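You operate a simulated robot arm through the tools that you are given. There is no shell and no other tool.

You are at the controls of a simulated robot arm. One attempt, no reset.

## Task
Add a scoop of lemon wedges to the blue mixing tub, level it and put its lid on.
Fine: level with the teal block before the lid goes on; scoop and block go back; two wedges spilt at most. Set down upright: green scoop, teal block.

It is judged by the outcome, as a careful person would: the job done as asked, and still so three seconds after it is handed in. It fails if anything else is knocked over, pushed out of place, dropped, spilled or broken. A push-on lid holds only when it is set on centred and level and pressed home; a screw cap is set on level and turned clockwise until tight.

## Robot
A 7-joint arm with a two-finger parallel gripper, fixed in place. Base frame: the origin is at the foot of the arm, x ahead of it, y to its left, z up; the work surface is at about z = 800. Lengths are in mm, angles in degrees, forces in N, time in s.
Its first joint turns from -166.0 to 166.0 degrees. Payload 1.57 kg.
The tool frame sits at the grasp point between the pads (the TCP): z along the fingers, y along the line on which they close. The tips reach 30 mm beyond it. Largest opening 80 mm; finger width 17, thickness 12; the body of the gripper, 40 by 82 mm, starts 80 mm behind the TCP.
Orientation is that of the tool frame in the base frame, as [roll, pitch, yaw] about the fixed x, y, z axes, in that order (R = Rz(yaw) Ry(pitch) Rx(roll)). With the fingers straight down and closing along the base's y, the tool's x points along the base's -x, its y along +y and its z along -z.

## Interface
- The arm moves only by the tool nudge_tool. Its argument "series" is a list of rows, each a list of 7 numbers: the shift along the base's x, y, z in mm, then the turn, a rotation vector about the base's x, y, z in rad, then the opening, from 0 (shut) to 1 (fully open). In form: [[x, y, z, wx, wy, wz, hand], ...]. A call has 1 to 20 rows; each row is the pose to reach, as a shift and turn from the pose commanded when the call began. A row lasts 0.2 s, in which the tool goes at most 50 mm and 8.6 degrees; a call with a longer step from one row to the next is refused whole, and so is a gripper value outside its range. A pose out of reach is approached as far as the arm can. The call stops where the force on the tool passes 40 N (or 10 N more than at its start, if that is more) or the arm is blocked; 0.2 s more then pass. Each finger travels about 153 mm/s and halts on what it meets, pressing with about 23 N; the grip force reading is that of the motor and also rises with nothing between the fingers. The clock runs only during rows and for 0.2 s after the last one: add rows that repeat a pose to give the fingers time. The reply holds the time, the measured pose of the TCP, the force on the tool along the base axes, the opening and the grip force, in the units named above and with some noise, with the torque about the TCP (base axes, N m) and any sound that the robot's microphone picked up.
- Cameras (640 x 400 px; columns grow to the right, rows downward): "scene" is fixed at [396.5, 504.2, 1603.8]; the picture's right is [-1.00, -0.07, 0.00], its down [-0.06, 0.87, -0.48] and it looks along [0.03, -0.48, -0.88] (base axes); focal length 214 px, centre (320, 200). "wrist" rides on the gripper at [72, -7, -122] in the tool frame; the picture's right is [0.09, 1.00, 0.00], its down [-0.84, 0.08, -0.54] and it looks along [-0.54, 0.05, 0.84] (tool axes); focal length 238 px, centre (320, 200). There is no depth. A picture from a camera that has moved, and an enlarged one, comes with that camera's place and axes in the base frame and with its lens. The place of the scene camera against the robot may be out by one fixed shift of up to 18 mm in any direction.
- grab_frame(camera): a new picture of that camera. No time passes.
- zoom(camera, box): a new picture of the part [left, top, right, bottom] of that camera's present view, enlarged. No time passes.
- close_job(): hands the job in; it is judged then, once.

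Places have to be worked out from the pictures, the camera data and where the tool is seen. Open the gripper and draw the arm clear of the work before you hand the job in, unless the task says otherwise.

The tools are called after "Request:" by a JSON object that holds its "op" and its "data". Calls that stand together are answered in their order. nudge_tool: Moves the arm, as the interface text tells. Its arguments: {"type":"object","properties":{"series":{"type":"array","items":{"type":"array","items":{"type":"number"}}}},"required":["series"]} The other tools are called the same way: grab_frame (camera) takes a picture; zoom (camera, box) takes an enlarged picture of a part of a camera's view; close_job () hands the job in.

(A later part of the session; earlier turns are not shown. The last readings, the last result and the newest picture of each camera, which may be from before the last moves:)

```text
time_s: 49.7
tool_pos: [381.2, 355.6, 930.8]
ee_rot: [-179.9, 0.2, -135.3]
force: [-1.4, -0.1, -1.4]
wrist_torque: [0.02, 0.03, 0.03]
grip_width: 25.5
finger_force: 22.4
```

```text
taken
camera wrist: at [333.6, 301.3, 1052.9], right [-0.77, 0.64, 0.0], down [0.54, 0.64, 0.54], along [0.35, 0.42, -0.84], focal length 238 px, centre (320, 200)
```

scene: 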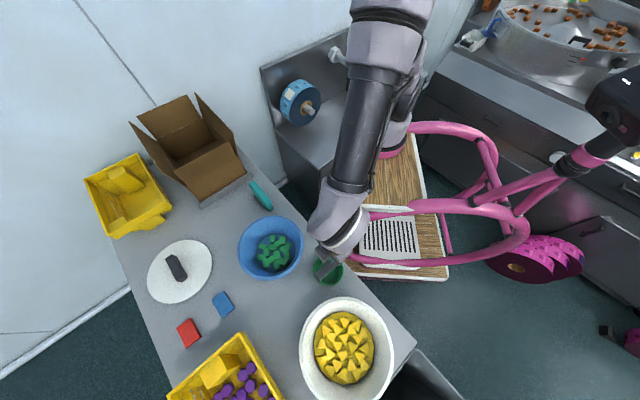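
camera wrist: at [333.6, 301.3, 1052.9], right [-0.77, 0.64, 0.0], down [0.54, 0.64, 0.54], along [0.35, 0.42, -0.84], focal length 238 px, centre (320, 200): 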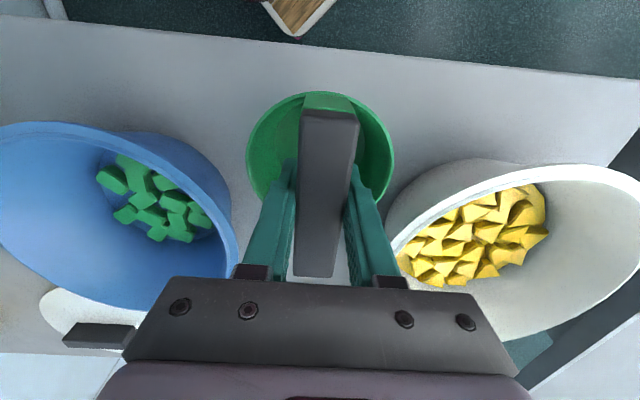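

The scoop is firmly held (on the table the TCP was at z 882, xy (381,355)). Triangulation puts the bowl rim at z≈895, centre (318,561), outer radius 129. I'll raise it and carry it over the bowl.

Request:
{"op": "nudge_tool", "data": {"series": [[0, 0, 5, 0, 0, 0, 0], [0, 0, 15, 0, 0, 0, 0], [0, 0, 30, 0, 0, 0, 0], [0, 0, 48, 0, 0, 0, 0], [0, 0, 66, 0, 0, 0, 0], [0, 0, 82, 0, 0, 0, 0], [0, 0, 92, 0, 0, 0, 0], [0, 0, 95, 0, 0, 0, 0]]}}

Request:
{"op": "nudge_tool", "data": {"series": [[-2, 5, 0, 0, 0, 0, 0], [-7, 19, 0, 0, 0, 0, 0], [-13, 39, 0, 0, 0, 0, 0], [-20, 61, 0, 0, 0, 0, 0], [-28, 84, 0, 0, 0, 0, 0], [-35, 107, 0, 0, 0, 0, 0], [-43, 130, 0, 0, 0, 0, 0], [-50, 153, 0, 0, 0, 0, 0], [-57, 174, 0, 0, 0, 0, 0], [-63, 192, 0, 0, 0, 0, 0], [-68, 204, 0, 0, 0, 0, 0], [-70, 210, 0, 0, 0, 0, 0], [-71, 214, 0, 0, 0, 0, 0]]}}

Request:
{"op": "grab_frame", "data": {"camera": "wrist"}}

Request:
{"op": "grab_frame", "data": {"camera": "scene"}}

```text
time_s: 51.5
tool_pos: [381.7, 355.5, 1025.6]
ee_rot: [-180.0, 0.2, -135.2]
force: [0.8, -0.3, -1.0]
wrist_torque: [0.02, 0.01, -0.01]
grip_width: 25.4
finger_force: 22.7
```

```text
time_s: 54.3
tool_pos: [309.8, 570.3, 1024.5]
ee_rot: [-179.9, 0.2, -135.3]
force: [-0.2, -0.1, -2.5]
wrist_torque: [-0.01, 0.02, -0.01]
grip_width: 25.1
finger_force: 23.2
```

```text
taken
camera wrist: at [262.7, 515.8, 1146.5], right [-0.77, 0.64, 0.0], down [0.54, 0.64, 0.54], along [0.35, 0.42, -0.84], focal length 238 px, centre (320, 200)
```

wrist: 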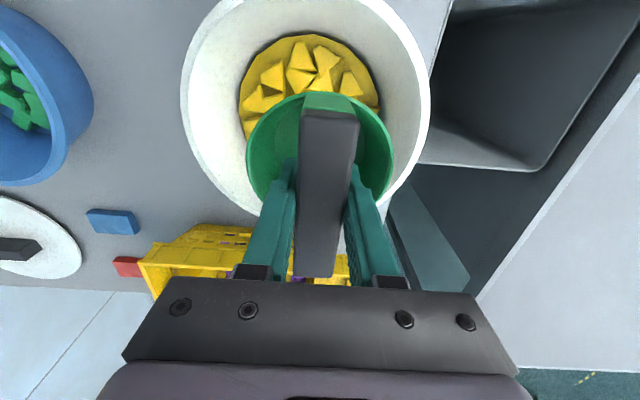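

```text
taken
```

scene: 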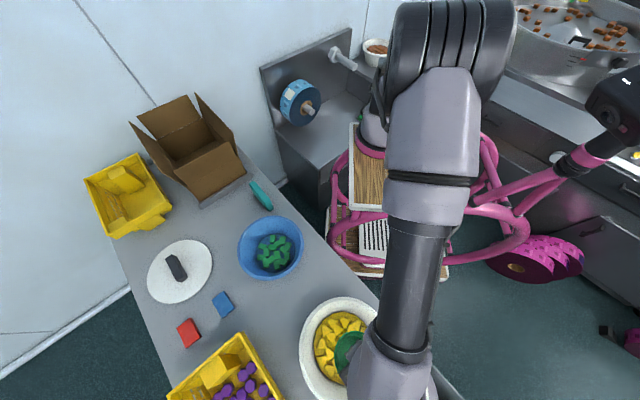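

Bowl alignment checks out. Now I'll tilt the empty scoop about the bar axis (mouth toward the tub side, az -45°) by about 74° while staying high.

Request:
{"op": "nudge_tool", "data": {"series": [[0, 0, 0, 0.05, 0.05, 0, 0], [0, 0, 0, 0.13, 0.129, 0, 0], [0, 0, 0, 0.22, 0.219, 0, 0], [0, 0, 0, 0.31, 0.308, 0, 0], [0, 0, 0, 0.4, 0.397, 0, 0], [0, 0, 0, 0.49, 0.487, 0, 0], [0, 0, 0, 0.58, 0.576, 0, 0], [0, 0, 0, 0.67, 0.665, 0, 0], [0, 0, 0, 0.76, 0.755, 0, 0], [0, 0, 0, 0.85, 0.844, 0, 0], [0, 0, 0, 0.9, 0.894, 0, 0], [0, 0, 0, 0.917, 0.911, 0, 0], [0, 0, 0, 0.917, 0.911, 0, 0]]}}

Request:
{"op": "grab_frame", "data": {"camera": "wrist"}}

Request:
{"op": "grab_frame", "data": {"camera": "scene"}}

```text
time_s: 57.1
tool_pos: [309.6, 568.8, 1025.2]
ee_rot: [105.8, 0.0, -135.3]
force: [-0.6, 0.4, -0.3]
wrist_torque: [-0.02, -0.01, -0.01]
grip_width: 25.2
finger_force: 22.5
```

```text
taken
camera wrist: at [341.8, 435.0, 1052.1], right [-0.26, 0.13, 0.96], down [0.95, 0.23, 0.22], along [-0.19, 0.96, -0.18], focal length 238 px, centre (320, 200)
```

wrist: 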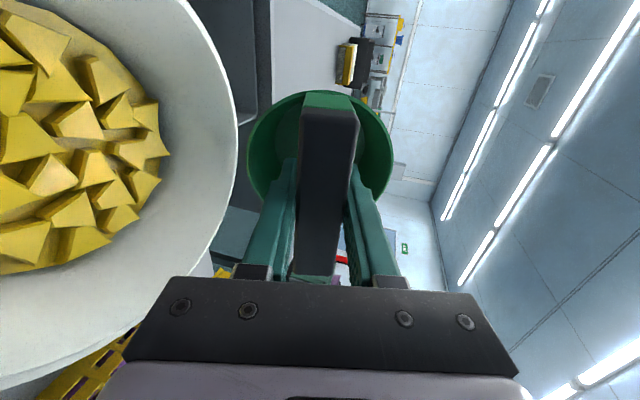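

```text
taken
```

scene: 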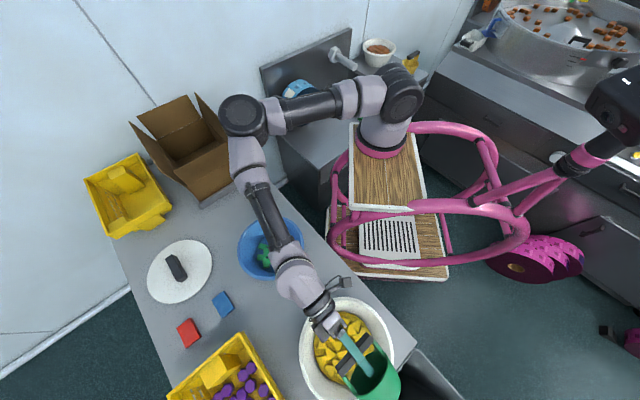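

Tilted 74° cleanly. Now I'll lower the scoop into the far side of the bowl, stopping just above the wedges.

Request:
{"op": "nudge_tool", "data": {"series": [[0, 0, -10, 0, 0, 0, 0], [0, 0, -25, 0, 0, 0, 0], [0, 0, -45, 0, 0, 0, 0], [0, 0, -65, 0, 0, 0, 0], [0, 0, -85, 0, 0, 0, 0], [0, 0, -100, 0, 0, 0, 0], [0, 0, -108, 0, 0, 0, 0], [0, 0, -108, 0, 0, 0, 0]]}}

Request:
{"op": "grab_frame", "data": {"camera": "wrist"}}

Request:
{"op": "zoom", "data": {"camera": "scene", "box": [270, 270, 430, 400]}}

```text
time_s: 58.9
tool_pos: [309.2, 568.6, 917.5]
ee_rot: [106.0, 0.0, -135.4]
force: [-0.4, -0.9, -2.1]
wrist_torque: [0.03, -0.02, 0.0]
grip_width: 25.2
finger_force: 22.9
```

```text
taken
camera wrist: at [340.9, 434.4, 944.5], right [-0.26, 0.13, 0.96], down [0.95, 0.23, 0.22], along [-0.19, 0.96, -0.18], focal length 238 px, centre (320, 200)
```

wrist: 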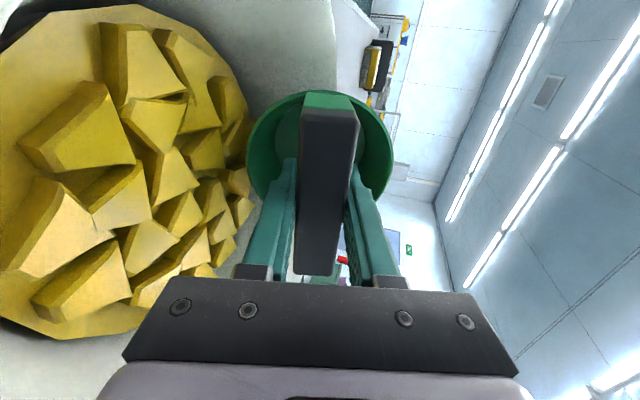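

```text
3.08 times, centred on (350, 335) of scene
camera zoom: at [396.5, 504.2, 1603.8], right [-1.0, -0.07, 0.0], down [-0.06, 0.87, -0.48], along [0.03, -0.48, -0.88], focal length 660 px, centre (228, -215)
```

zoom: 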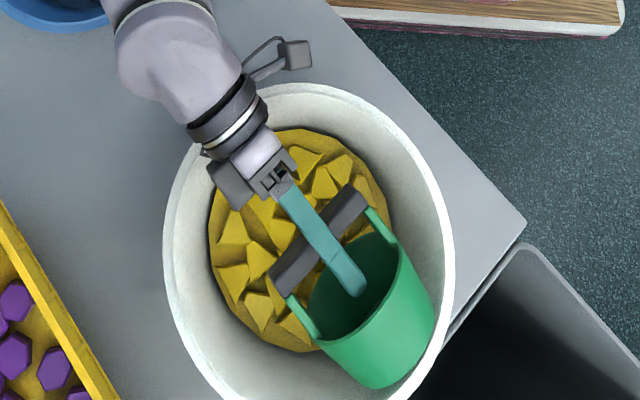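

The view shows the cup in the far side of the bowl, with the lip just above the wedges. I'll lower slowly to feel contact.

Request:
{"op": "nudge_tool", "data": {"series": [[0, 0, -2, 0, 0, 0, 0], [0, 0, -4, 0, 0, 0, 0], [0, 0, -6, 0, 0, 0, 0], [0, 0, -8, 0, 0, 0, 0], [0, 0, -8, 0, 0, 0, 0]]}}

Request:
{"op": "nudge_tool", "data": {"series": [[0, 0, -2, 0, 0, 0, 0], [0, 0, -4, 0, 0, 0, 0], [0, 0, -6, 0, 0, 0, 0], [0, 0, -6, 0, 0, 0, 0]]}}

Request:
{"op": "grab_frame", "data": {"camera": "wrist"}}

Request:
{"op": "zoom", "data": {"camera": "scene", "box": [270, 270, 430, 400]}}

```text
time_s: 60.1
tool_pos: [310.3, 569.7, 909.5]
ee_rot: [105.9, 0.0, -135.4]
force: [1.2, 0.4, 13.7]
wrist_torque: [-1.39, -0.98, 0.03]
grip_width: 25.3
finger_force: 23.1
```

```text
time_s: 60.6
tool_pos: [309.1, 570.0, 910.7]
ee_rot: [105.7, 0.0, -135.4]
force: [-1.1, 1.5, 7.0]
wrist_torque: [-0.68, -0.46, -0.04]
grip_width: 24.8
finger_force: 23.1
stopped in row 2: the force on the tool passed its limit at 44 N (the readings are from after the stop); the commanded pose is now the measured one
```

```text
taken
camera wrist: at [341.4, 435.5, 936.8], right [-0.26, 0.13, 0.96], down [0.95, 0.23, 0.22], along [-0.19, 0.96, -0.18], focal length 238 px, centre (320, 200)
```

wrist: 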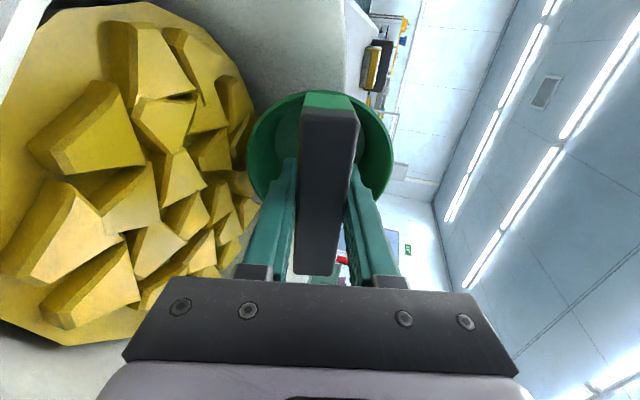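

```text
3.08 times, centred on (350, 335) of scene
camera zoom: at [396.5, 504.2, 1603.8], right [-1.0, -0.07, 0.0], down [-0.06, 0.87, -0.48], along [0.03, -0.48, -0.88], focal length 660 px, centre (228, -215)
```

zoom: 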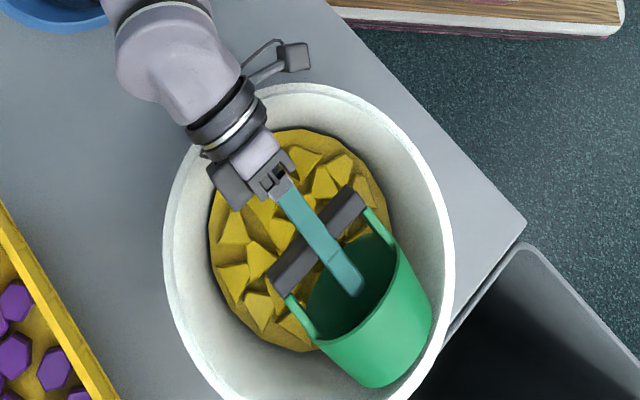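

The 13.7 N contact and its torque show that the gripper body touched the bowl rim at d≈+112, not the wedges. So I need less tilt. I'll raise, reduce the tilt to about 64°, and shift slightly back.

Request:
{"op": "nudge_tool", "data": {"series": [[0, 0, 8, 0, 0, 0, 0], [-1, 1, 20, -0.03, -0.03, 0, 0], [-2, 2, 30, -0.08, -0.08, 0, 0], [-3, 3, 30, -0.126, -0.125, 0, 0], [-4, 4, 26, -0.126, -0.125, 0, 0], [-4, 4, 20, -0.126, -0.125, 0, 0], [-4, 4, 16, -0.126, -0.125, 0, 0], [-4, 4, 16, -0.126, -0.125, 0, 0]]}}

Request:
{"op": "nudge_tool", "data": {"series": [[0, 0, -2, 0, 0, 0, 0], [0, 0, -4, 0, 0, 0, 0], [0, 0, -6, 0, 0, 0, 0], [0, 0, -6, 0, 0, 0, 0]]}}

Request:
{"op": "grab_frame", "data": {"camera": "wrist"}}

Request:
{"op": "zoom", "data": {"camera": "scene", "box": [270, 270, 430, 400]}}

```text
time_s: 62.5
tool_pos: [307.3, 573.4, 925.6]
ee_rot: [115.9, 0.1, -135.4]
force: [0.3, -0.4, -0.5]
wrist_torque: [0.02, -0.02, 0.03]
grip_width: 25.3
finger_force: 23.6
```

```text
time_s: 63.5
tool_pos: [305.7, 573.4, 919.3]
ee_rot: [115.9, 0.0, -135.4]
force: [3.2, -1.0, 1.1]
wrist_torque: [0.02, 0.08, -0.03]
grip_width: 25.1
finger_force: 23.5
```

```text
taken
camera wrist: at [332.6, 443.6, 967.0], right [-0.37, 0.24, 0.9], down [0.91, 0.26, 0.31], along [-0.16, 0.93, -0.32], focal length 238 px, centre (320, 200)
```

wrist: 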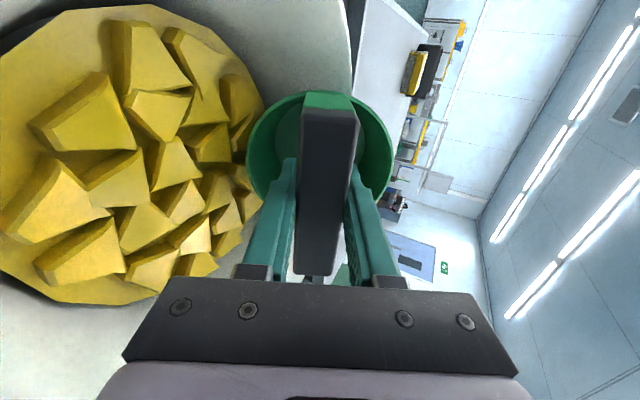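

```text
3.08 times, centred on (350, 335) of scene
camera zoom: at [396.5, 504.2, 1603.8], right [-1.0, -0.07, 0.0], down [-0.06, 0.87, -0.48], along [0.03, -0.48, -0.88], focal length 660 px, centre (228, -215)
```

zoom: 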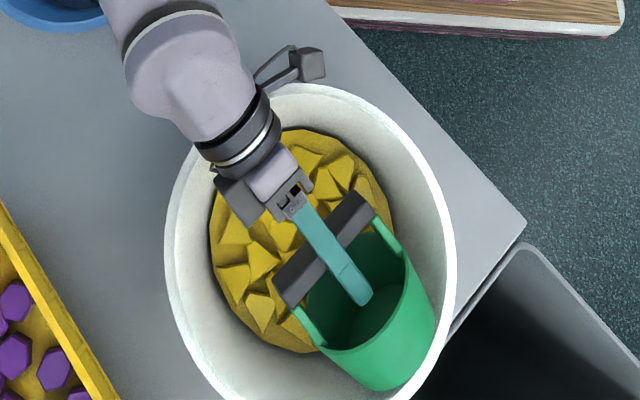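

A small sideways force shows the cup bottom grazing the far bowl wall. I'll shift about 6 mm inward and keep lowering with a small wiggle to settle between the wedges.

Request:
{"op": "nudge_tool", "data": {"series": [[2, -2, 0, 0, 0, 0, 0], [4, -4, -2, 0, 0, 0, 0], [4, -4, -4, 0, 0, 0, 0], [4, -4, -6, 0, 0, 0, 0], [4, -4, -8, 0, 0, 0, 0], [4, -4, -8, 0, 0, 0, 0]]}}

Request:
{"op": "grab_frame", "data": {"camera": "wrist"}}

Request:
{"op": "zoom", "data": {"camera": "scene", "box": [270, 270, 430, 400]}}

```text
time_s: 64.8
tool_pos: [309.7, 569.0, 910.9]
ee_rot: [116.0, 0.0, -135.5]
force: [-0.2, -0.8, -1.2]
wrist_torque: [-0.01, -0.05, -0.04]
grip_width: 25.4
finger_force: 22.9
```

```text
taken
camera wrist: at [337.0, 439.5, 958.5], right [-0.37, 0.24, 0.9], down [0.91, 0.26, 0.31], along [-0.16, 0.93, -0.32], focal length 238 px, centre (320, 200)
```

wrist: 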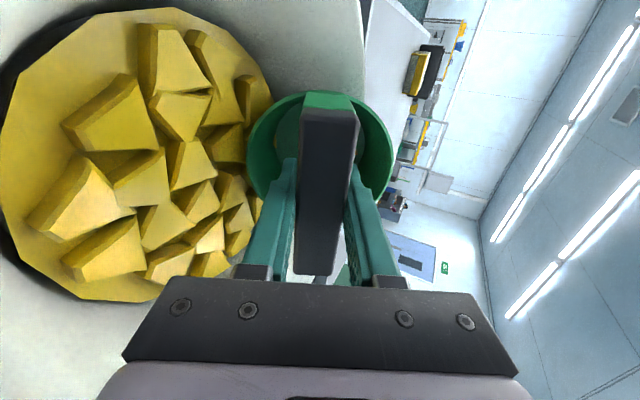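

```text
3.08 times, centred on (350, 335) of scene
camera zoom: at [396.5, 504.2, 1603.8], right [-1.0, -0.07, 0.0], down [-0.06, 0.87, -0.48], along [0.03, -0.48, -0.88], focal length 660 px, centre (228, -215)
```

zoom: 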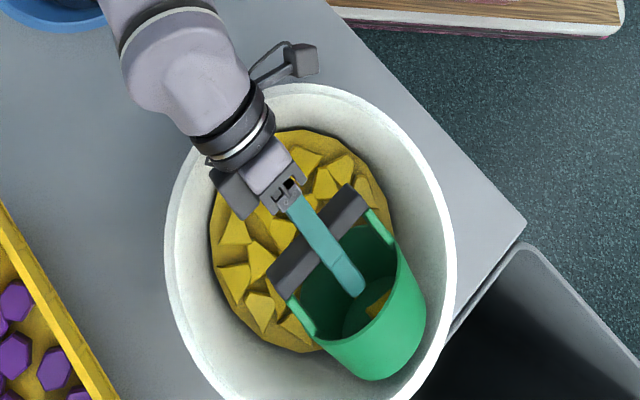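

There appears to be something yellow inside the cup already, and no resisting force yet. I'll zoom in to check.

Request:
{"op": "zoom", "data": {"camera": "scene", "box": [330, 310, 390, 370]}}

Request:
{"op": "zoom", "data": {"camera": "wrist", "box": [0, 0, 400, 300]}}

```text
6.67 times, centred on (360, 340) of scene
camera zoom: at [396.5, 504.2, 1603.8], right [-1.0, -0.07, 0.0], down [-0.06, 0.87, -0.48], along [0.03, -0.48, -0.88], focal length 1430 px, centre (53, -733)
```

zoom: 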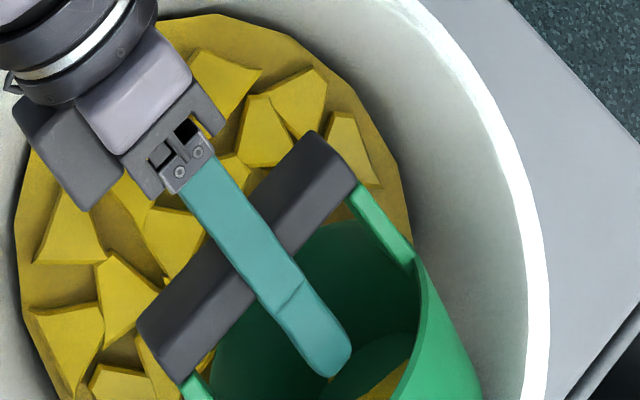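

```text
1.33 times, centred on (200, 150) of wrist
camera zoom: at [337.0, 439.5, 958.5], right [-0.37, 0.24, 0.9], down [0.91, 0.26, 0.31], along [-0.16, 0.93, -0.32], focal length 318 px, centre (480, 267)
```

zoom: 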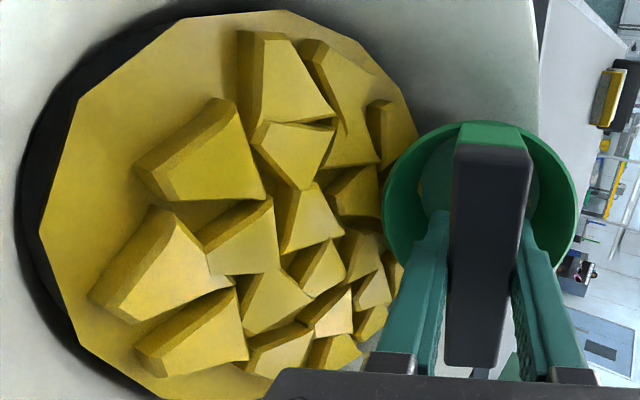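

Request:
{"op": "zoom", "data": {"camera": "wrist", "box": [230, 80, 400, 210]}}

Request:
{"op": "zoom", "data": {"camera": "scene", "box": [345, 340, 395, 390]}}

```text
3.08 times, centred on (315, 145) of wrist
camera zoom: at [337.0, 439.5, 958.5], right [-0.37, 0.24, 0.9], down [0.91, 0.26, 0.31], along [-0.16, 0.93, -0.32], focal length 733 px, centre (335, 369)
```

zoom: 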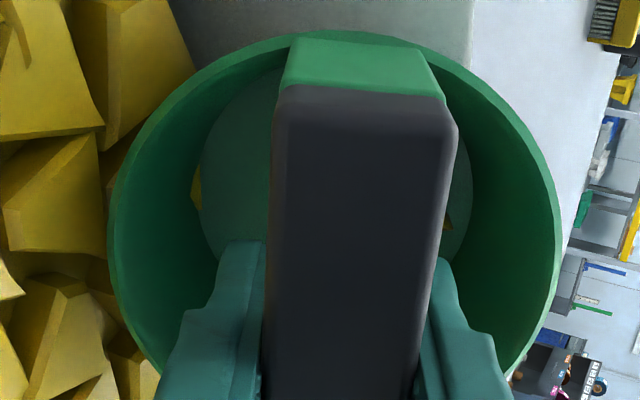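

```text
8.00 times, centred on (370, 365) of scene
camera zoom: at [396.5, 504.2, 1603.8], right [-1.0, -0.07, 0.0], down [-0.06, 0.87, -0.48], along [0.03, -0.48, -0.88], focal length 1716 px, centre (-80, -1120)
```

zoom: 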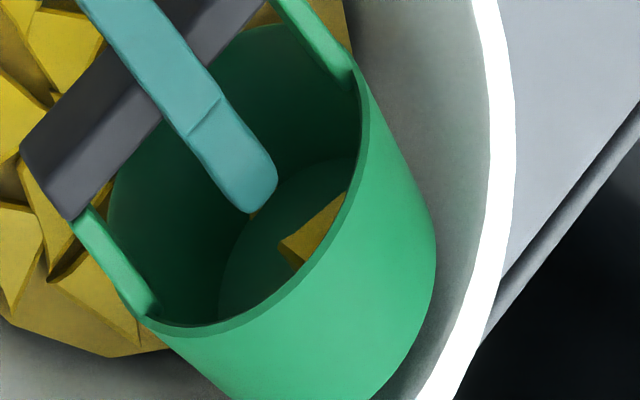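

There seem to be one or two wedges already in the cup. I'll continue lowering to find the bed.

Request:
{"op": "nudge_tool", "data": {"series": [[0, 0, -2, 0, 0, 0, 0], [0, 0, -4, 0, 0, 0, 0], [0, 0, -6, 0, 0, 0, 0], [0, 0, -8, 0, 0, 0, 0], [0, 0, -8, 0, 0, 0, 0]]}}

Request:
{"op": "grab_frame", "data": {"camera": "wrist"}}

Request:
{"op": "zoom", "data": {"camera": "scene", "box": [290, 290, 400, 400]}}

```text
time_s: 66.0
tool_pos: [309.5, 569.8, 903.7]
ee_rot: [115.9, 0.0, -135.4]
force: [0.1, 0.8, -1.1]
wrist_torque: [0.01, -0.03, 0.02]
grip_width: 25.2
finger_force: 23.0
```

```text
taken
camera wrist: at [337.4, 439.6, 950.6], right [-0.37, 0.24, 0.9], down [0.91, 0.26, 0.31], along [-0.16, 0.93, -0.32], focal length 238 px, centre (320, 200)
```

wrist: 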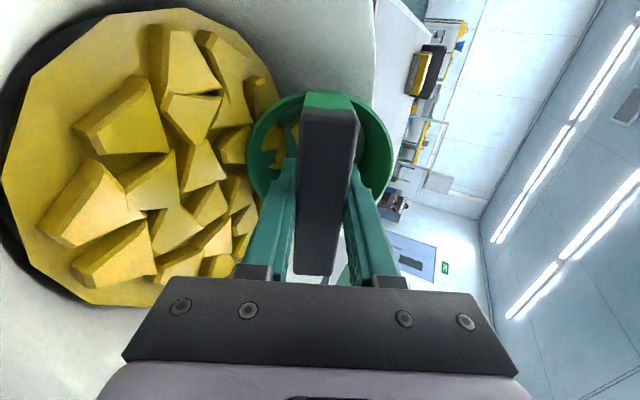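

```text
3.64 times, centred on (345, 345) of scene
camera zoom: at [396.5, 504.2, 1603.8], right [-1.0, -0.07, 0.0], down [-0.06, 0.87, -0.48], along [0.03, -0.48, -0.88], focal length 780 px, centre (229, -327)
```

zoom: 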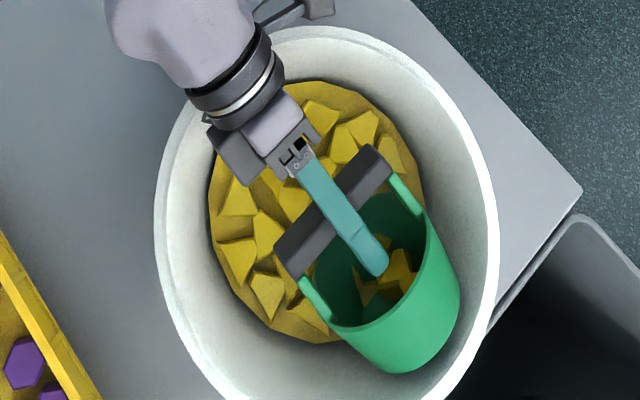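

Request:
{"op": "zoom", "data": {"camera": "scene", "box": [335, 325, 385, 375]}}

Request:
{"op": "zoom", "data": {"camera": "wrist", "box": [210, 70, 400, 215]}}

```text
8.00 times, centred on (360, 350) of scene
camera zoom: at [396.5, 504.2, 1603.8], right [-1.0, -0.07, 0.0], down [-0.06, 0.87, -0.48], along [0.03, -0.48, -0.88], focal length 1716 px, centre (0, -1000)
```

zoom: 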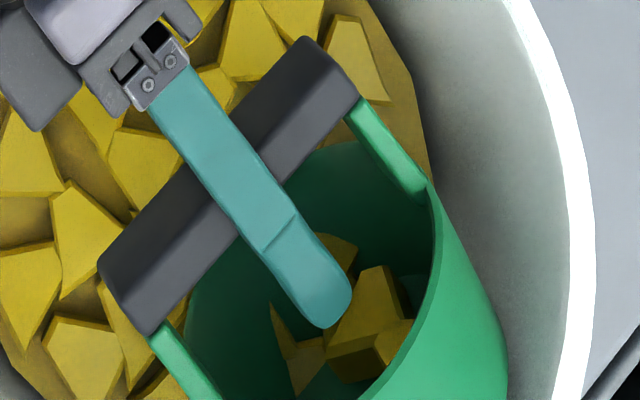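

```text
2.76 times, centred on (305, 142) of wrist
camera zoom: at [337.4, 439.6, 950.6], right [-0.37, 0.24, 0.9], down [0.91, 0.26, 0.31], along [-0.16, 0.93, -0.32], focal length 658 px, centre (361, 359)
```

zoom: 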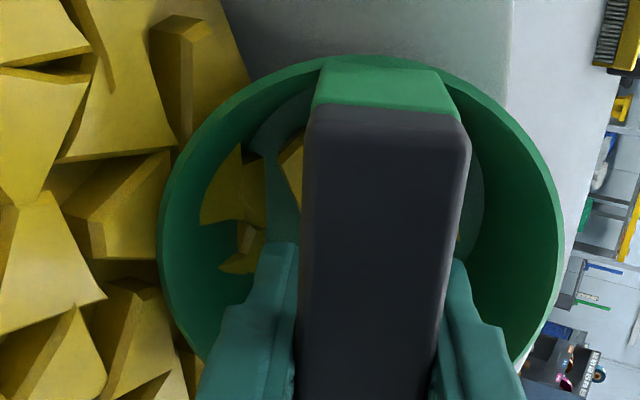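

The wedges show through the cup wall without any force, so the stock seems to yield to the scoop rather than block it. I'll dip deeper (tilt 60°, TCP≈890) and watch the forces for the real bowl floor.

Request:
{"op": "nudge_tool", "data": {"series": [[0, 0, 0, -0.025, -0.025, 0, 0], [0, 0, -1, -0.05, -0.049, 0, 0], [0, 0, -4, -0.05, -0.049, 0, 0], [0, 0, -7, -0.05, -0.049, 0, 0], [0, 0, -10, -0.05, -0.049, 0, 0], [0, 0, -13, -0.05, -0.049, 0, 0], [0, 0, -13, -0.05, -0.049, 0, 0]]}}

Request:
{"op": "zoom", "data": {"camera": "scene", "box": [290, 290, 400, 400]}}

Request:
{"op": "grab_frame", "data": {"camera": "wrist"}}

```text
time_s: 67.7
tool_pos: [311.2, 568.3, 889.9]
ee_rot: [119.8, -0.1, -135.4]
force: [2.6, -1.2, 0.4]
wrist_torque: [0.04, 0.09, 0.02]
grip_width: 25.6
finger_force: 23.4
```

```text
3.64 times, centred on (345, 345) of scene
camera zoom: at [396.5, 504.2, 1603.8], right [-1.0, -0.07, 0.0], down [-0.06, 0.87, -0.48], along [0.03, -0.48, -0.88], focal length 780 px, centre (229, -327)
```

zoom: 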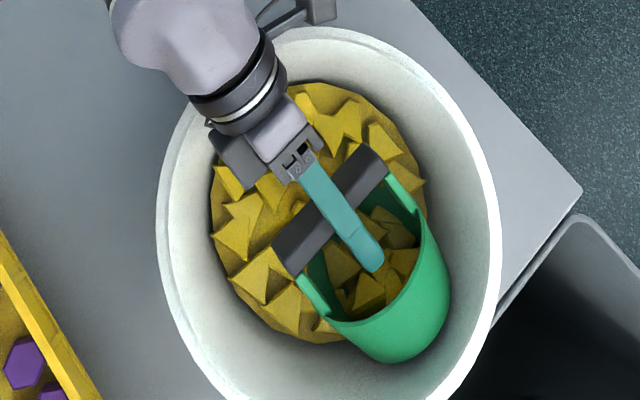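

```text
taken
camera wrist: at [335.8, 441.8, 945.6], right [-0.41, 0.29, 0.86], down [0.9, 0.28, 0.34], along [-0.14, 0.92, -0.38], focal length 238 px, centre (320, 200)
```

wrist: 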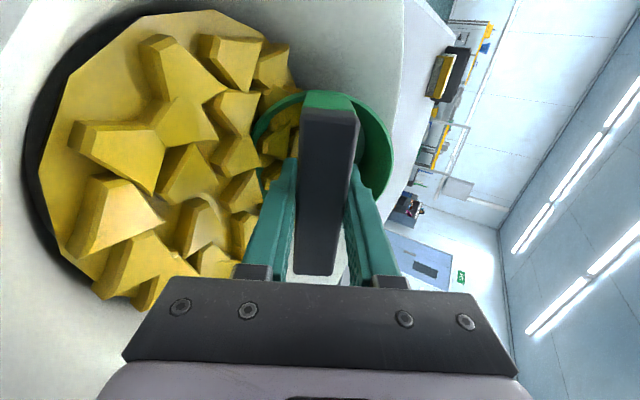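

The stock re-arranged around the cup and the cup now looks well filled. I'll sweep forward slightly, then curl upright while rising.

Request:
{"op": "nudge_tool", "data": {"series": [[3, -3, 0, 0, 0, 0, 0], [6, -6, 0, 0, 0, 0, 0], [9, -9, 0, 0, 0, 0, 0], [12, -12, 0, 0, 0, 0, 0], [13, -13, 4, -0.035, -0.035, 0, 0], [13, -13, 8, -0.085, -0.084, 0, 0], [13, -13, 12, -0.14, -0.139, 0, 0], [13, -13, 16, -0.2, -0.199, 0, 0], [13, -13, 20, -0.26, -0.258, 0, 0], [13, -13, 24, -0.32, -0.318, 0, 0], [13, -13, 29, -0.38, -0.377, 0, 0], [13, -13, 34, -0.44, -0.437, 0, 0], [13, -13, 40, -0.5, -0.497, 0, 0], [13, -13, 46, -0.56, -0.556, 0, 0], [13, -13, 52, -0.62, -0.616, 0, 0], [13, -13, 58, -0.67, -0.665, 0, 0], [13, -13, 64, -0.71, -0.705, 0, 0], [13, -13, 70, -0.735, -0.73, 0, 0], [13, -13, 74, -0.743, -0.738, 0, 0], [13, -13, 76, -0.743, -0.738, 0, 0]]}}

Request:
{"op": "grab_frame", "data": {"camera": "wrist"}}

Request:
{"op": "zoom", "data": {"camera": "scene", "box": [270, 270, 430, 400]}}

```text
time_s: 71.8
tool_pos: [322.3, 556.7, 966.0]
ee_rot: [179.9, 0.1, -135.4]
force: [1.1, -0.2, -1.1]
wrist_torque: [0.01, -0.03, -0.04]
grip_width: 25.4
finger_force: 22.9
```

```text
taken
camera wrist: at [274.9, 501.7, 1088.6], right [-0.77, 0.64, 0.0], down [0.54, 0.64, 0.54], along [0.35, 0.42, -0.84], focal length 238 px, centre (320, 200)
```

wrist: 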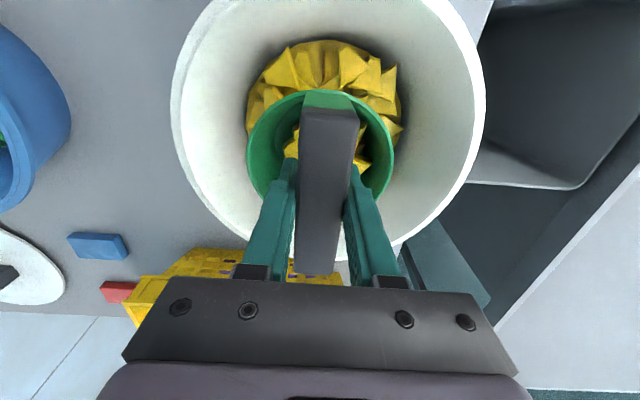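

```text
3.08 times, centred on (350, 335) of scene
camera zoom: at [396.5, 504.2, 1603.8], right [-1.0, -0.07, 0.0], down [-0.06, 0.87, -0.48], along [0.03, -0.48, -0.88], focal length 660 px, centre (228, -215)
```

zoom: 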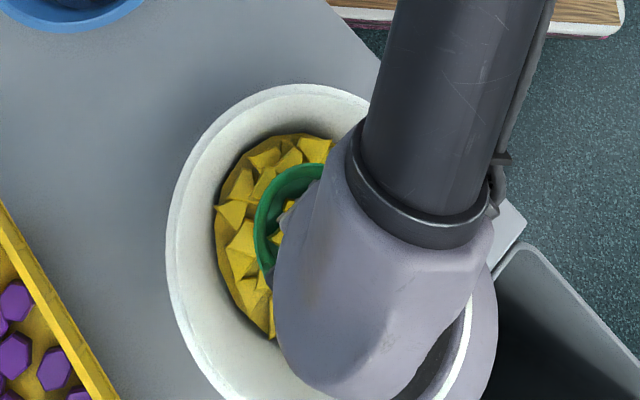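

Request:
{"op": "zoom", "data": {"camera": "wrist", "box": [230, 30, 420, 210]}}

```text
2.22 times, centred on (325, 120) of wrist
camera zoom: at [274.9, 501.7, 1088.6], right [-0.77, 0.64, 0.0], down [0.54, 0.64, 0.54], along [0.35, 0.42, -0.84], focal length 530 px, centre (309, 378)
```

zoom: 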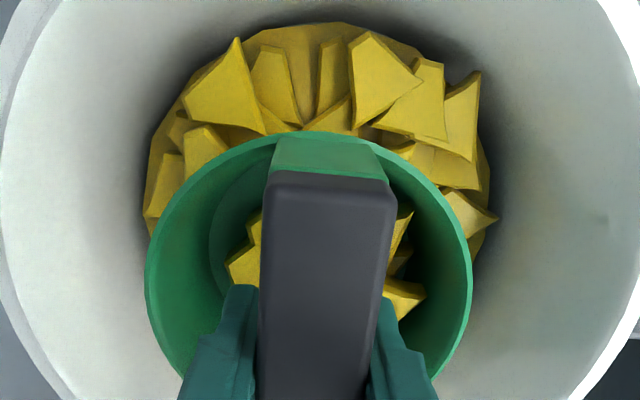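

Wedges are visible in the cup. I'll lift clear of the bowl rim to confirm they come along and see how full it is.

Request:
{"op": "nudge_tool", "data": {"series": [[0, 0, 4, 0, 0, 0, 0], [0, 0, 12, 0, 0, 0, 0], [0, 0, 24, 0, 0, 0, 0], [0, 0, 38, 0, 0, 0, 0], [0, 0, 50, 0, 0, 0, 0], [0, 0, 57, 0, 0, 0, 0], [0, 0, 60, 0, 0, 0, 0], [0, 0, 60, 0, 0, 0, 0]]}}

Request:
{"op": "zoom", "data": {"camera": "wrist", "box": [150, 0, 500, 260]}}

Request:
{"op": "zoom", "data": {"camera": "wrist", "box": [240, 80, 400, 210]}}

```text
time_s: 73.7
tool_pos: [322.2, 556.2, 1026.9]
ee_rot: [179.9, 0.1, -135.3]
force: [0.4, -0.6, -1.4]
wrist_torque: [-0.04, -0.04, -0.01]
grip_width: 25.6
finger_force: 23.2
```

```text
1.54 times, centred on (325, 130) of wrist
camera zoom: at [274.8, 501.9, 1148.4], right [-0.77, 0.64, 0.0], down [0.54, 0.64, 0.54], along [0.35, 0.42, -0.84], focal length 367 px, centre (312, 308)
```

zoom: 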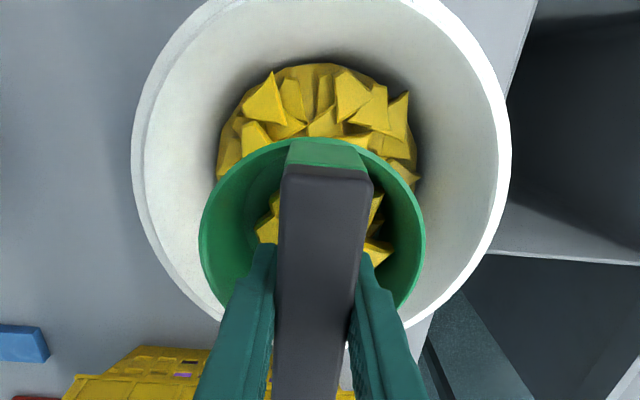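

```text
3.08 times, centred on (320, 145) of wrist
camera zoom: at [274.8, 501.9, 1148.4], right [-0.77, 0.64, 0.0], down [0.54, 0.64, 0.54], along [0.35, 0.42, -0.84], focal length 733 px, centre (320, 369)
```

zoom: 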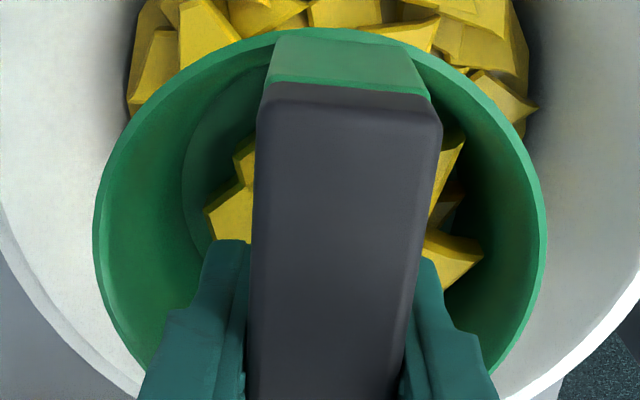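

The wedges came along, but the cup is only partly filled. I'll tilt again at height to view the remaining stock before making a second, deeper pass.

Request:
{"op": "nudge_tool", "data": {"series": [[0, 0, 0, 0.04, 0.04, 0, 0], [0, 0, 0, 0.1, 0.099, 0, 0], [0, 0, 0, 0.17, 0.169, 0, 0], [0, 0, 0, 0.25, 0.248, 0, 0], [0, 0, 0, 0.33, 0.328, 0, 0], [0, 0, 0, 0.41, 0.407, 0, 0], [0, 0, 0, 0.49, 0.487, 0, 0], [0, 0, 0, 0.56, 0.556, 0, 0], [0, 0, 0, 0.62, 0.616, 0, 0], [0, 0, 0, 0.67, 0.665, 0, 0], [0, 0, 0, 0.7, 0.695, 0, 0], [0, 0, 0, 0.7, 0.695, 0, 0]]}}

Request:
{"op": "grab_frame", "data": {"camera": "wrist"}}

Request:
{"op": "zoom", "data": {"camera": "scene", "box": [270, 270, 430, 400]}}

```text
time_s: 76.2
tool_pos: [324.2, 557.1, 1025.2]
ee_rot: [123.5, 0.0, -135.5]
force: [0.0, 0.1, -1.2]
wrist_torque: [-0.04, -0.03, 0.01]
grip_width: 25.4
finger_force: 23.2
```

```text
taken
camera wrist: at [345.2, 432.1, 1087.4], right [-0.45, 0.32, 0.83], down [0.88, 0.3, 0.36], along [-0.13, 0.9, -0.42], focal length 238 px, centre (320, 200)
```

wrist: 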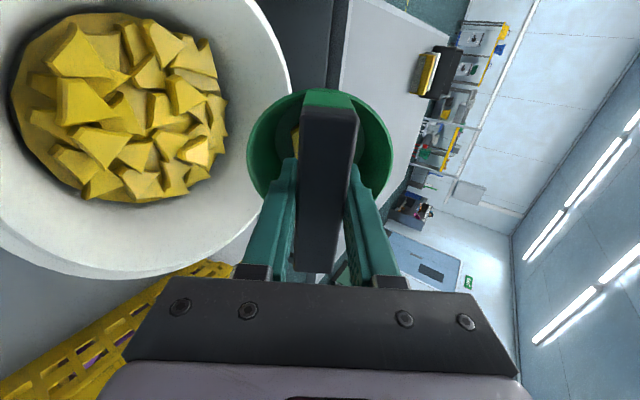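

```text
3.08 times, centred on (350, 335) of scene
camera zoom: at [396.5, 504.2, 1603.8], right [-1.0, -0.07, 0.0], down [-0.06, 0.87, -0.48], along [0.03, -0.48, -0.88], focal length 660 px, centre (228, -215)
```

zoom: 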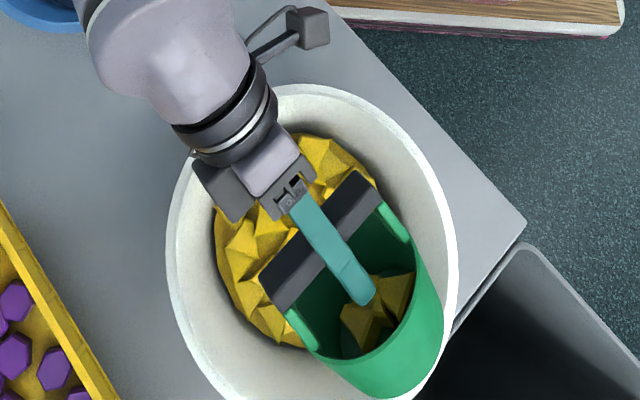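

The cup holds roughly five wedges and the bowl is still well stocked. I'll make a second pass, slightly deeper, with tilt 60° starting at the far side.

Request:
{"op": "nudge_tool", "data": {"series": [[-4, 4, -8, 0.02, 0.02, 0, 0], [-9, 9, -24, 0.04, 0.04, 0, 0], [-14, 14, -44, 0.0435, 0.043, 0, 0], [-14, 14, -66, 0.0435, 0.043, 0, 0], [-14, 14, -88, 0.0435, 0.043, 0, 0], [-14, 14, -104, 0.0435, 0.043, 0, 0], [-14, 14, -114, 0.0435, 0.043, 0, 0], [-14, 14, -121, 0.0435, 0.043, 0, 0], [-14, 14, -127, 0.0435, 0.043, 0, 0], [-14, 14, -132, 0.0435, 0.043, 0, 0], [-14, 14, -136, 0.0435, 0.043, 0, 0], [-13, 13, -140, 0.0435, 0.043, 0, 0], [-13, 13, -140, 0.0435, 0.043, 0, 0]]}}

Request:
{"op": "zoom", "data": {"camera": "scene", "box": [290, 290, 400, 400]}}

Request:
{"op": "grab_frame", "data": {"camera": "wrist"}}

```text
time_s: 79.0
tool_pos: [309.3, 570.6, 884.0]
ee_rot: [119.8, -0.1, -135.3]
force: [0.2, 0.3, -1.7]
wrist_torque: [0.0, -0.02, 0.02]
grip_width: 25.4
finger_force: 23.0
```

```text
3.64 times, centred on (345, 345) of scene
camera zoom: at [396.5, 504.2, 1603.8], right [-1.0, -0.07, 0.0], down [-0.06, 0.87, -0.48], along [0.03, -0.48, -0.88], focal length 780 px, centre (229, -327)
```

zoom: 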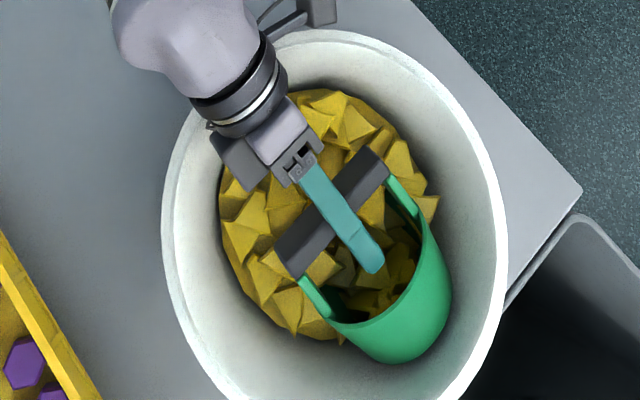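

```text
taken
camera wrist: at [335.0, 443.5, 940.4], right [-0.41, 0.29, 0.86], down [0.9, 0.28, 0.34], along [-0.15, 0.92, -0.38], focal length 238 px, centre (320, 200)
```

wrist: 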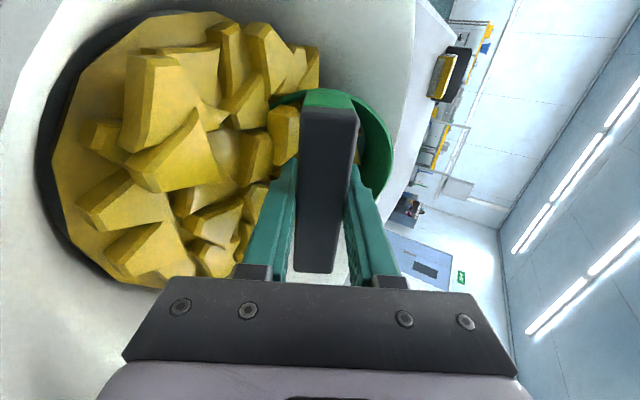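

Good depth with no floor contact. Now a forward sweep and a lower curl to upright.

Request:
{"op": "nudge_tool", "data": {"series": [[3, -3, 0, 0, 0, 0, 0], [6, -6, 0, 0, 0, 0, 0], [9, -9, 0, 0, 0, 0, 0], [12, -12, 1, -0.02, -0.02, 0, 0], [13, -13, 4, -0.06, -0.06, 0, 0], [14, -14, 7, -0.11, -0.109, 0, 0], [15, -15, 10, -0.16, -0.159, 0, 0], [16, -16, 13, -0.21, -0.208, 0, 0], [17, -17, 16, -0.27, -0.268, 0, 0], [18, -18, 18, -0.33, -0.328, 0, 0], [18, -18, 20, -0.39, -0.387, 0, 0], [18, -18, 23, -0.45, -0.447, 0, 0], [18, -18, 27, -0.51, -0.507, 0, 0], [18, -18, 32, -0.57, -0.566, 0, 0], [18, -18, 38, -0.63, -0.626, 0, 0], [18, -18, 46, -0.68, -0.675, 0, 0], [18, -18, 55, -0.72, -0.715, 0, 0], [18, -18, 64, -0.74, -0.735, 0, 0], [18, -18, 72, -0.743, -0.738, 0, 0], [18, -18, 76, -0.743, -0.738, 0, 0]]}}

Request:
{"op": "nudge_tool", "data": {"series": [[0, 0, 5, 0, 0, 0, 0], [0, 0, 15, 0, 0, 0, 0], [0, 0, 28, 0, 0, 0, 0], [0, 0, 42, 0, 0, 0, 0], [0, 0, 54, 0, 0, 0, 0], [0, 0, 62, 0, 0, 0, 0], [0, 0, 65, 0, 0, 0, 0], [0, 0, 65, 0, 0, 0, 0]]}}

Request:
{"op": "grab_frame", "data": {"camera": "wrist"}}

Request:
{"op": "zoom", "data": {"camera": "wrist", "box": [240, 80, 400, 210]}}

```text
time_s: 83.2
tool_pos: [328.6, 552.5, 962.0]
ee_rot: [179.9, 0.1, -135.2]
force: [1.1, -0.6, -2.1]
wrist_torque: [0.01, 0.03, 0.03]
grip_width: 25.4
finger_force: 22.5
```

```text
time_s: 85.0
tool_pos: [327.7, 552.2, 1027.9]
ee_rot: [179.9, 0.2, -135.2]
force: [0.5, 0.3, -1.9]
wrist_torque: [-0.02, 0.02, -0.04]
grip_width: 25.5
finger_force: 23.1
```

```text
taken
camera wrist: at [281.0, 496.8, 1149.3], right [-0.77, 0.64, 0.0], down [0.54, 0.64, 0.54], along [0.35, 0.42, -0.84], focal length 238 px, centre (320, 200)
```

wrist: 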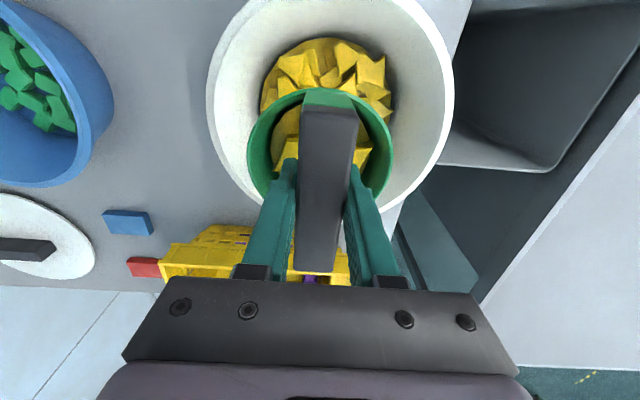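

```text
3.08 times, centred on (320, 145) of wrist
camera zoom: at [281.0, 496.8, 1149.3], right [-0.77, 0.64, 0.0], down [0.54, 0.64, 0.54], along [0.35, 0.42, -0.84], focal length 733 px, centre (320, 369)
```

zoom: 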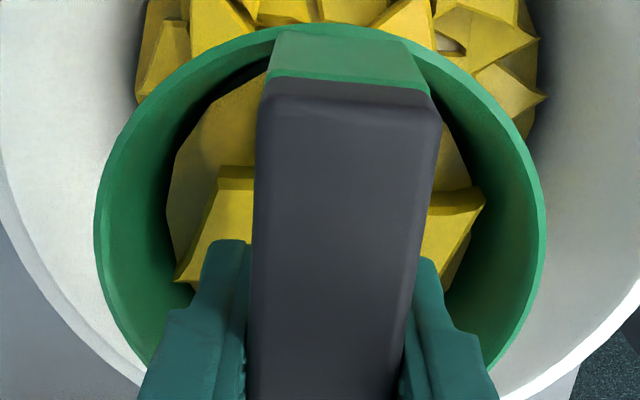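

The cup is now well loaded, with a bed of wedges and more on top, and the wedges stand near 80% of cup height. I'll carry it smoothly to above the tub while yawing so the bar lies along x.

Request:
{"op": "nudge_tool", "data": {"series": [[2, -2, 0, 0, 0, -0.008, 0], [10, -10, 0, 0, 0, -0.032, 0], [22, -22, 0, 0, 0, -0.073, 0], [39, -40, 0, 0, 0, -0.13, 0], [57, -59, 0, 0, 0, -0.19, 0], [75, -77, 0, 0, 0, -0.251, 0], [93, -96, 0, 0, 0, -0.312, 0], [111, -115, 0, 0, 0, -0.373, 0], [129, -134, 0, 0, 0, -0.433, 0], [148, -152, 0, 0, 0, -0.494, 0], [166, -171, 0, 0, 0, -0.555, 0], [184, -190, 0, 0, 0, -0.616, 0], [202, -209, 0, 0, 0, -0.676, 0], [218, -225, 0, 0, 0, -0.729, 0], [230, -237, 0, 0, 0, -0.77, 0], [237, -245, 0, 0, 0, -0.794, 0], [241, -249, 0, 0, 0, -0.807, 0], [242, -250, 0, 0, 0, -0.81, 0], [242, -250, 0, 0, 0, -0.81, 0]]}}

Request:
{"op": "grab_frame", "data": {"camera": "wrist"}}

Request:
{"op": "grab_frame", "data": {"camera": "scene"}}

```text
time_s: 89.0
tool_pos: [569.8, 302.0, 1026.5]
ee_rot: [180.0, 0.2, 178.3]
force: [0.3, -0.3, -1.4]
wrist_torque: [-0.01, 0.01, 0.01]
grip_width: 25.4
finger_force: 22.6
```

```text
taken
camera wrist: at [497.0, 298.4, 1149.0], right [-0.06, 1.0, 0.0], down [0.84, 0.05, 0.54], along [0.54, 0.04, -0.84], focal length 238 px, centre (320, 200)
```

wrist: 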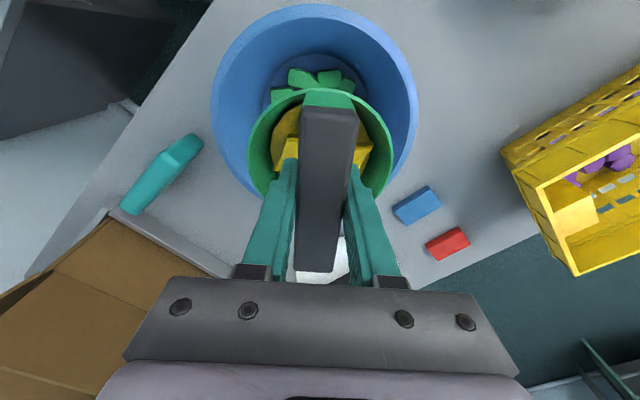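

```text
taken
```

scene: 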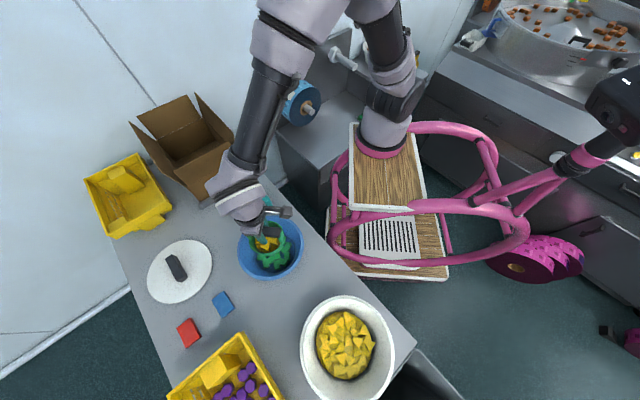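

No spill. The tub is centred near (577,301) with its rim at about 870 and outer radius 116. I'll begin the pour: tilt gradually to 75° while keeping the lip over the tub centre.

Request:
{"op": "nudge_tool", "data": {"series": [[1, 0, -2, 0.05, -0.001, 0, 0], [3, 0, -7, 0.15, -0.004, 0, 0], [5, -1, -12, 0.28, -0.008, 0, 0], [7, -2, -18, 0.42, -0.013, 0, 0], [8, -3, -24, 0.56, -0.017, 0, 0], [8, -4, -30, 0.7, -0.021, 0, 0], [8, -5, -36, 0.83, -0.025, 0, 0], [8, -6, -41, 0.95, -0.028, 0, 0], [8, -7, -45, 1.06, -0.032, 0, 0], [8, -9, -48, 1.15, -0.034, 0, 0], [8, -11, -51, 1.23, -0.037, 0, 0], [8, -12, -53, 1.31, -0.039, 0, 0], [8, -12, -53, 1.31, -0.039, 0, 0]]}}

Request:
{"op": "grab_frame", "data": {"camera": "scene"}}

Request:
{"op": "zoom", "data": {"camera": "scene", "box": [210, 170, 340, 300]}}

```text
time_s: 91.8
tool_pos: [579.8, 290.2, 974.8]
ee_rot: [104.8, 0.1, 178.0]
force: [0.4, -0.1, -0.8]
wrist_torque: [-0.04, 0.0, 0.01]
grip_width: 25.1
finger_force: 23.7
```

```text
taken
```

scene: 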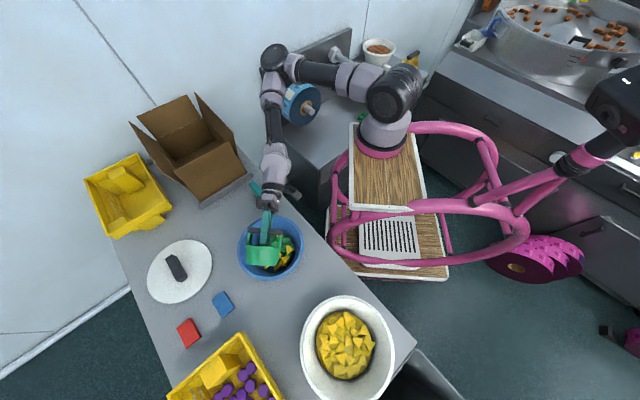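

```text
3.08 times, centred on (275, 235) of scene
camera zoom: at [396.5, 504.2, 1603.8], right [-1.0, -0.07, 0.0], down [-0.06, 0.87, -0.48], along [0.03, -0.48, -0.88], focal length 660 px, centre (458, 92)
```

zoom: 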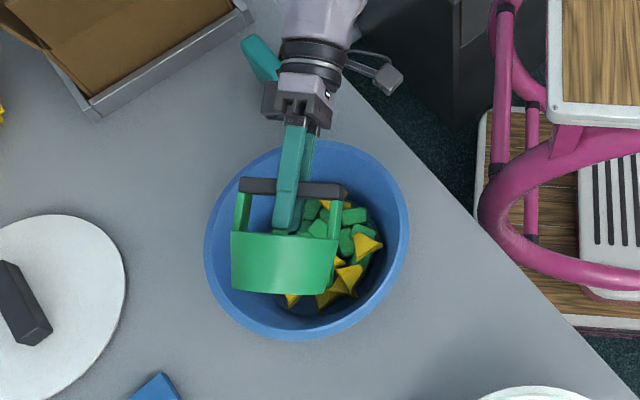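

Wedges are dropping into the tub as intended. I'll continue the tilt to about 108° to empty the scoop.

Request:
{"op": "nudge_tool", "data": {"series": [[0, -1, 0, 0.06, -0.002, 0, 0], [0, -3, 0, 0.12, -0.004, 0, 0], [0, -6, 0, 0.18, -0.005, 0, 0], [0, -9, 0, 0.24, -0.007, 0, 0], [0, -12, 0, 0.3, -0.009, 0, 0], [0, -15, 0, 0.36, -0.011, 0, 0], [0, -18, 0, 0.42, -0.013, 0, 0], [0, -21, 0, 0.48, -0.014, 0, 0], [0, -24, 0, 0.54, -0.016, 0, 0], [0, -25, 0, 0.58, -0.017, 0, 0], [0, -25, 0, 0.58, -0.017, 0, 0], [0, -25, 0, 0.58, -0.017, 0, 0]]}}

Request:
{"op": "grab_frame", "data": {"camera": "scene"}}

Request:
{"op": "zoom", "data": {"camera": "scene", "box": [210, 170, 340, 300]}}

Request:
{"op": "grab_frame", "data": {"camera": "wrist"}}

```text
time_s: 94.5
tool_pos: [574.5, 278.7, 974.6]
ee_rot: [87.5, 0.2, 178.9]
force: [-0.3, 0.5, -1.7]
wrist_torque: [0.01, 0.01, -0.02]
grip_width: 25.5
finger_force: 23.2
out of reach, approached as far as the arm can: row 6, 7, 8, 9, 10, 11, 12
```

```text
taken
```

scene: 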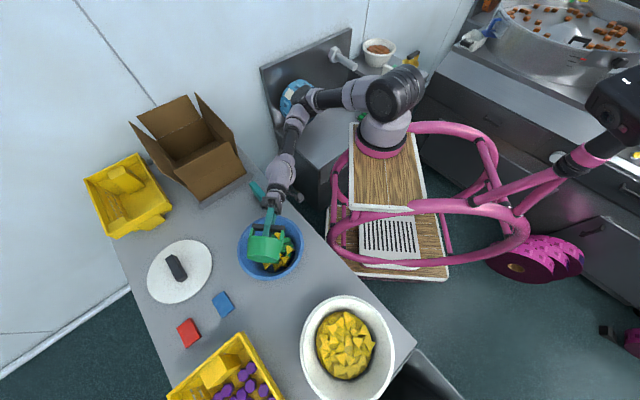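

```text
3.08 times, centred on (275, 235) of scene
camera zoom: at [396.5, 504.2, 1603.8], right [-1.0, -0.07, 0.0], down [-0.06, 0.87, -0.48], along [0.03, -0.48, -0.88], focal length 660 px, centre (458, 92)
```

zoom: 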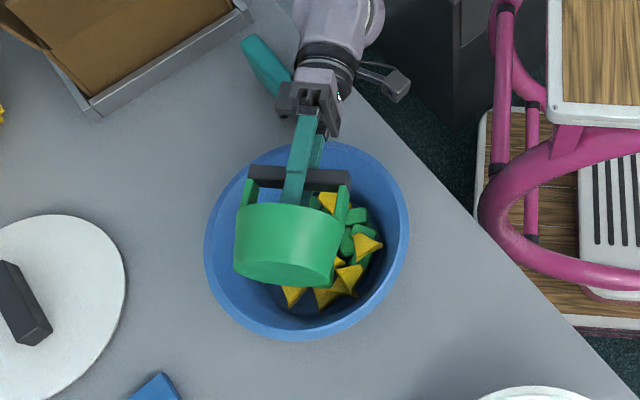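

```text
taken
camera wrist: at [499.8, 158.8, 961.4], right [-0.09, -0.04, 0.99], down [0.83, -0.56, 0.05], along [0.56, 0.83, 0.09], focal length 238 px, centre (320, 200)
```

wrist: 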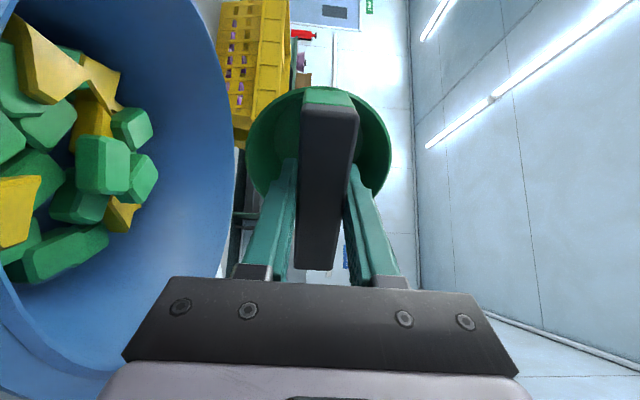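

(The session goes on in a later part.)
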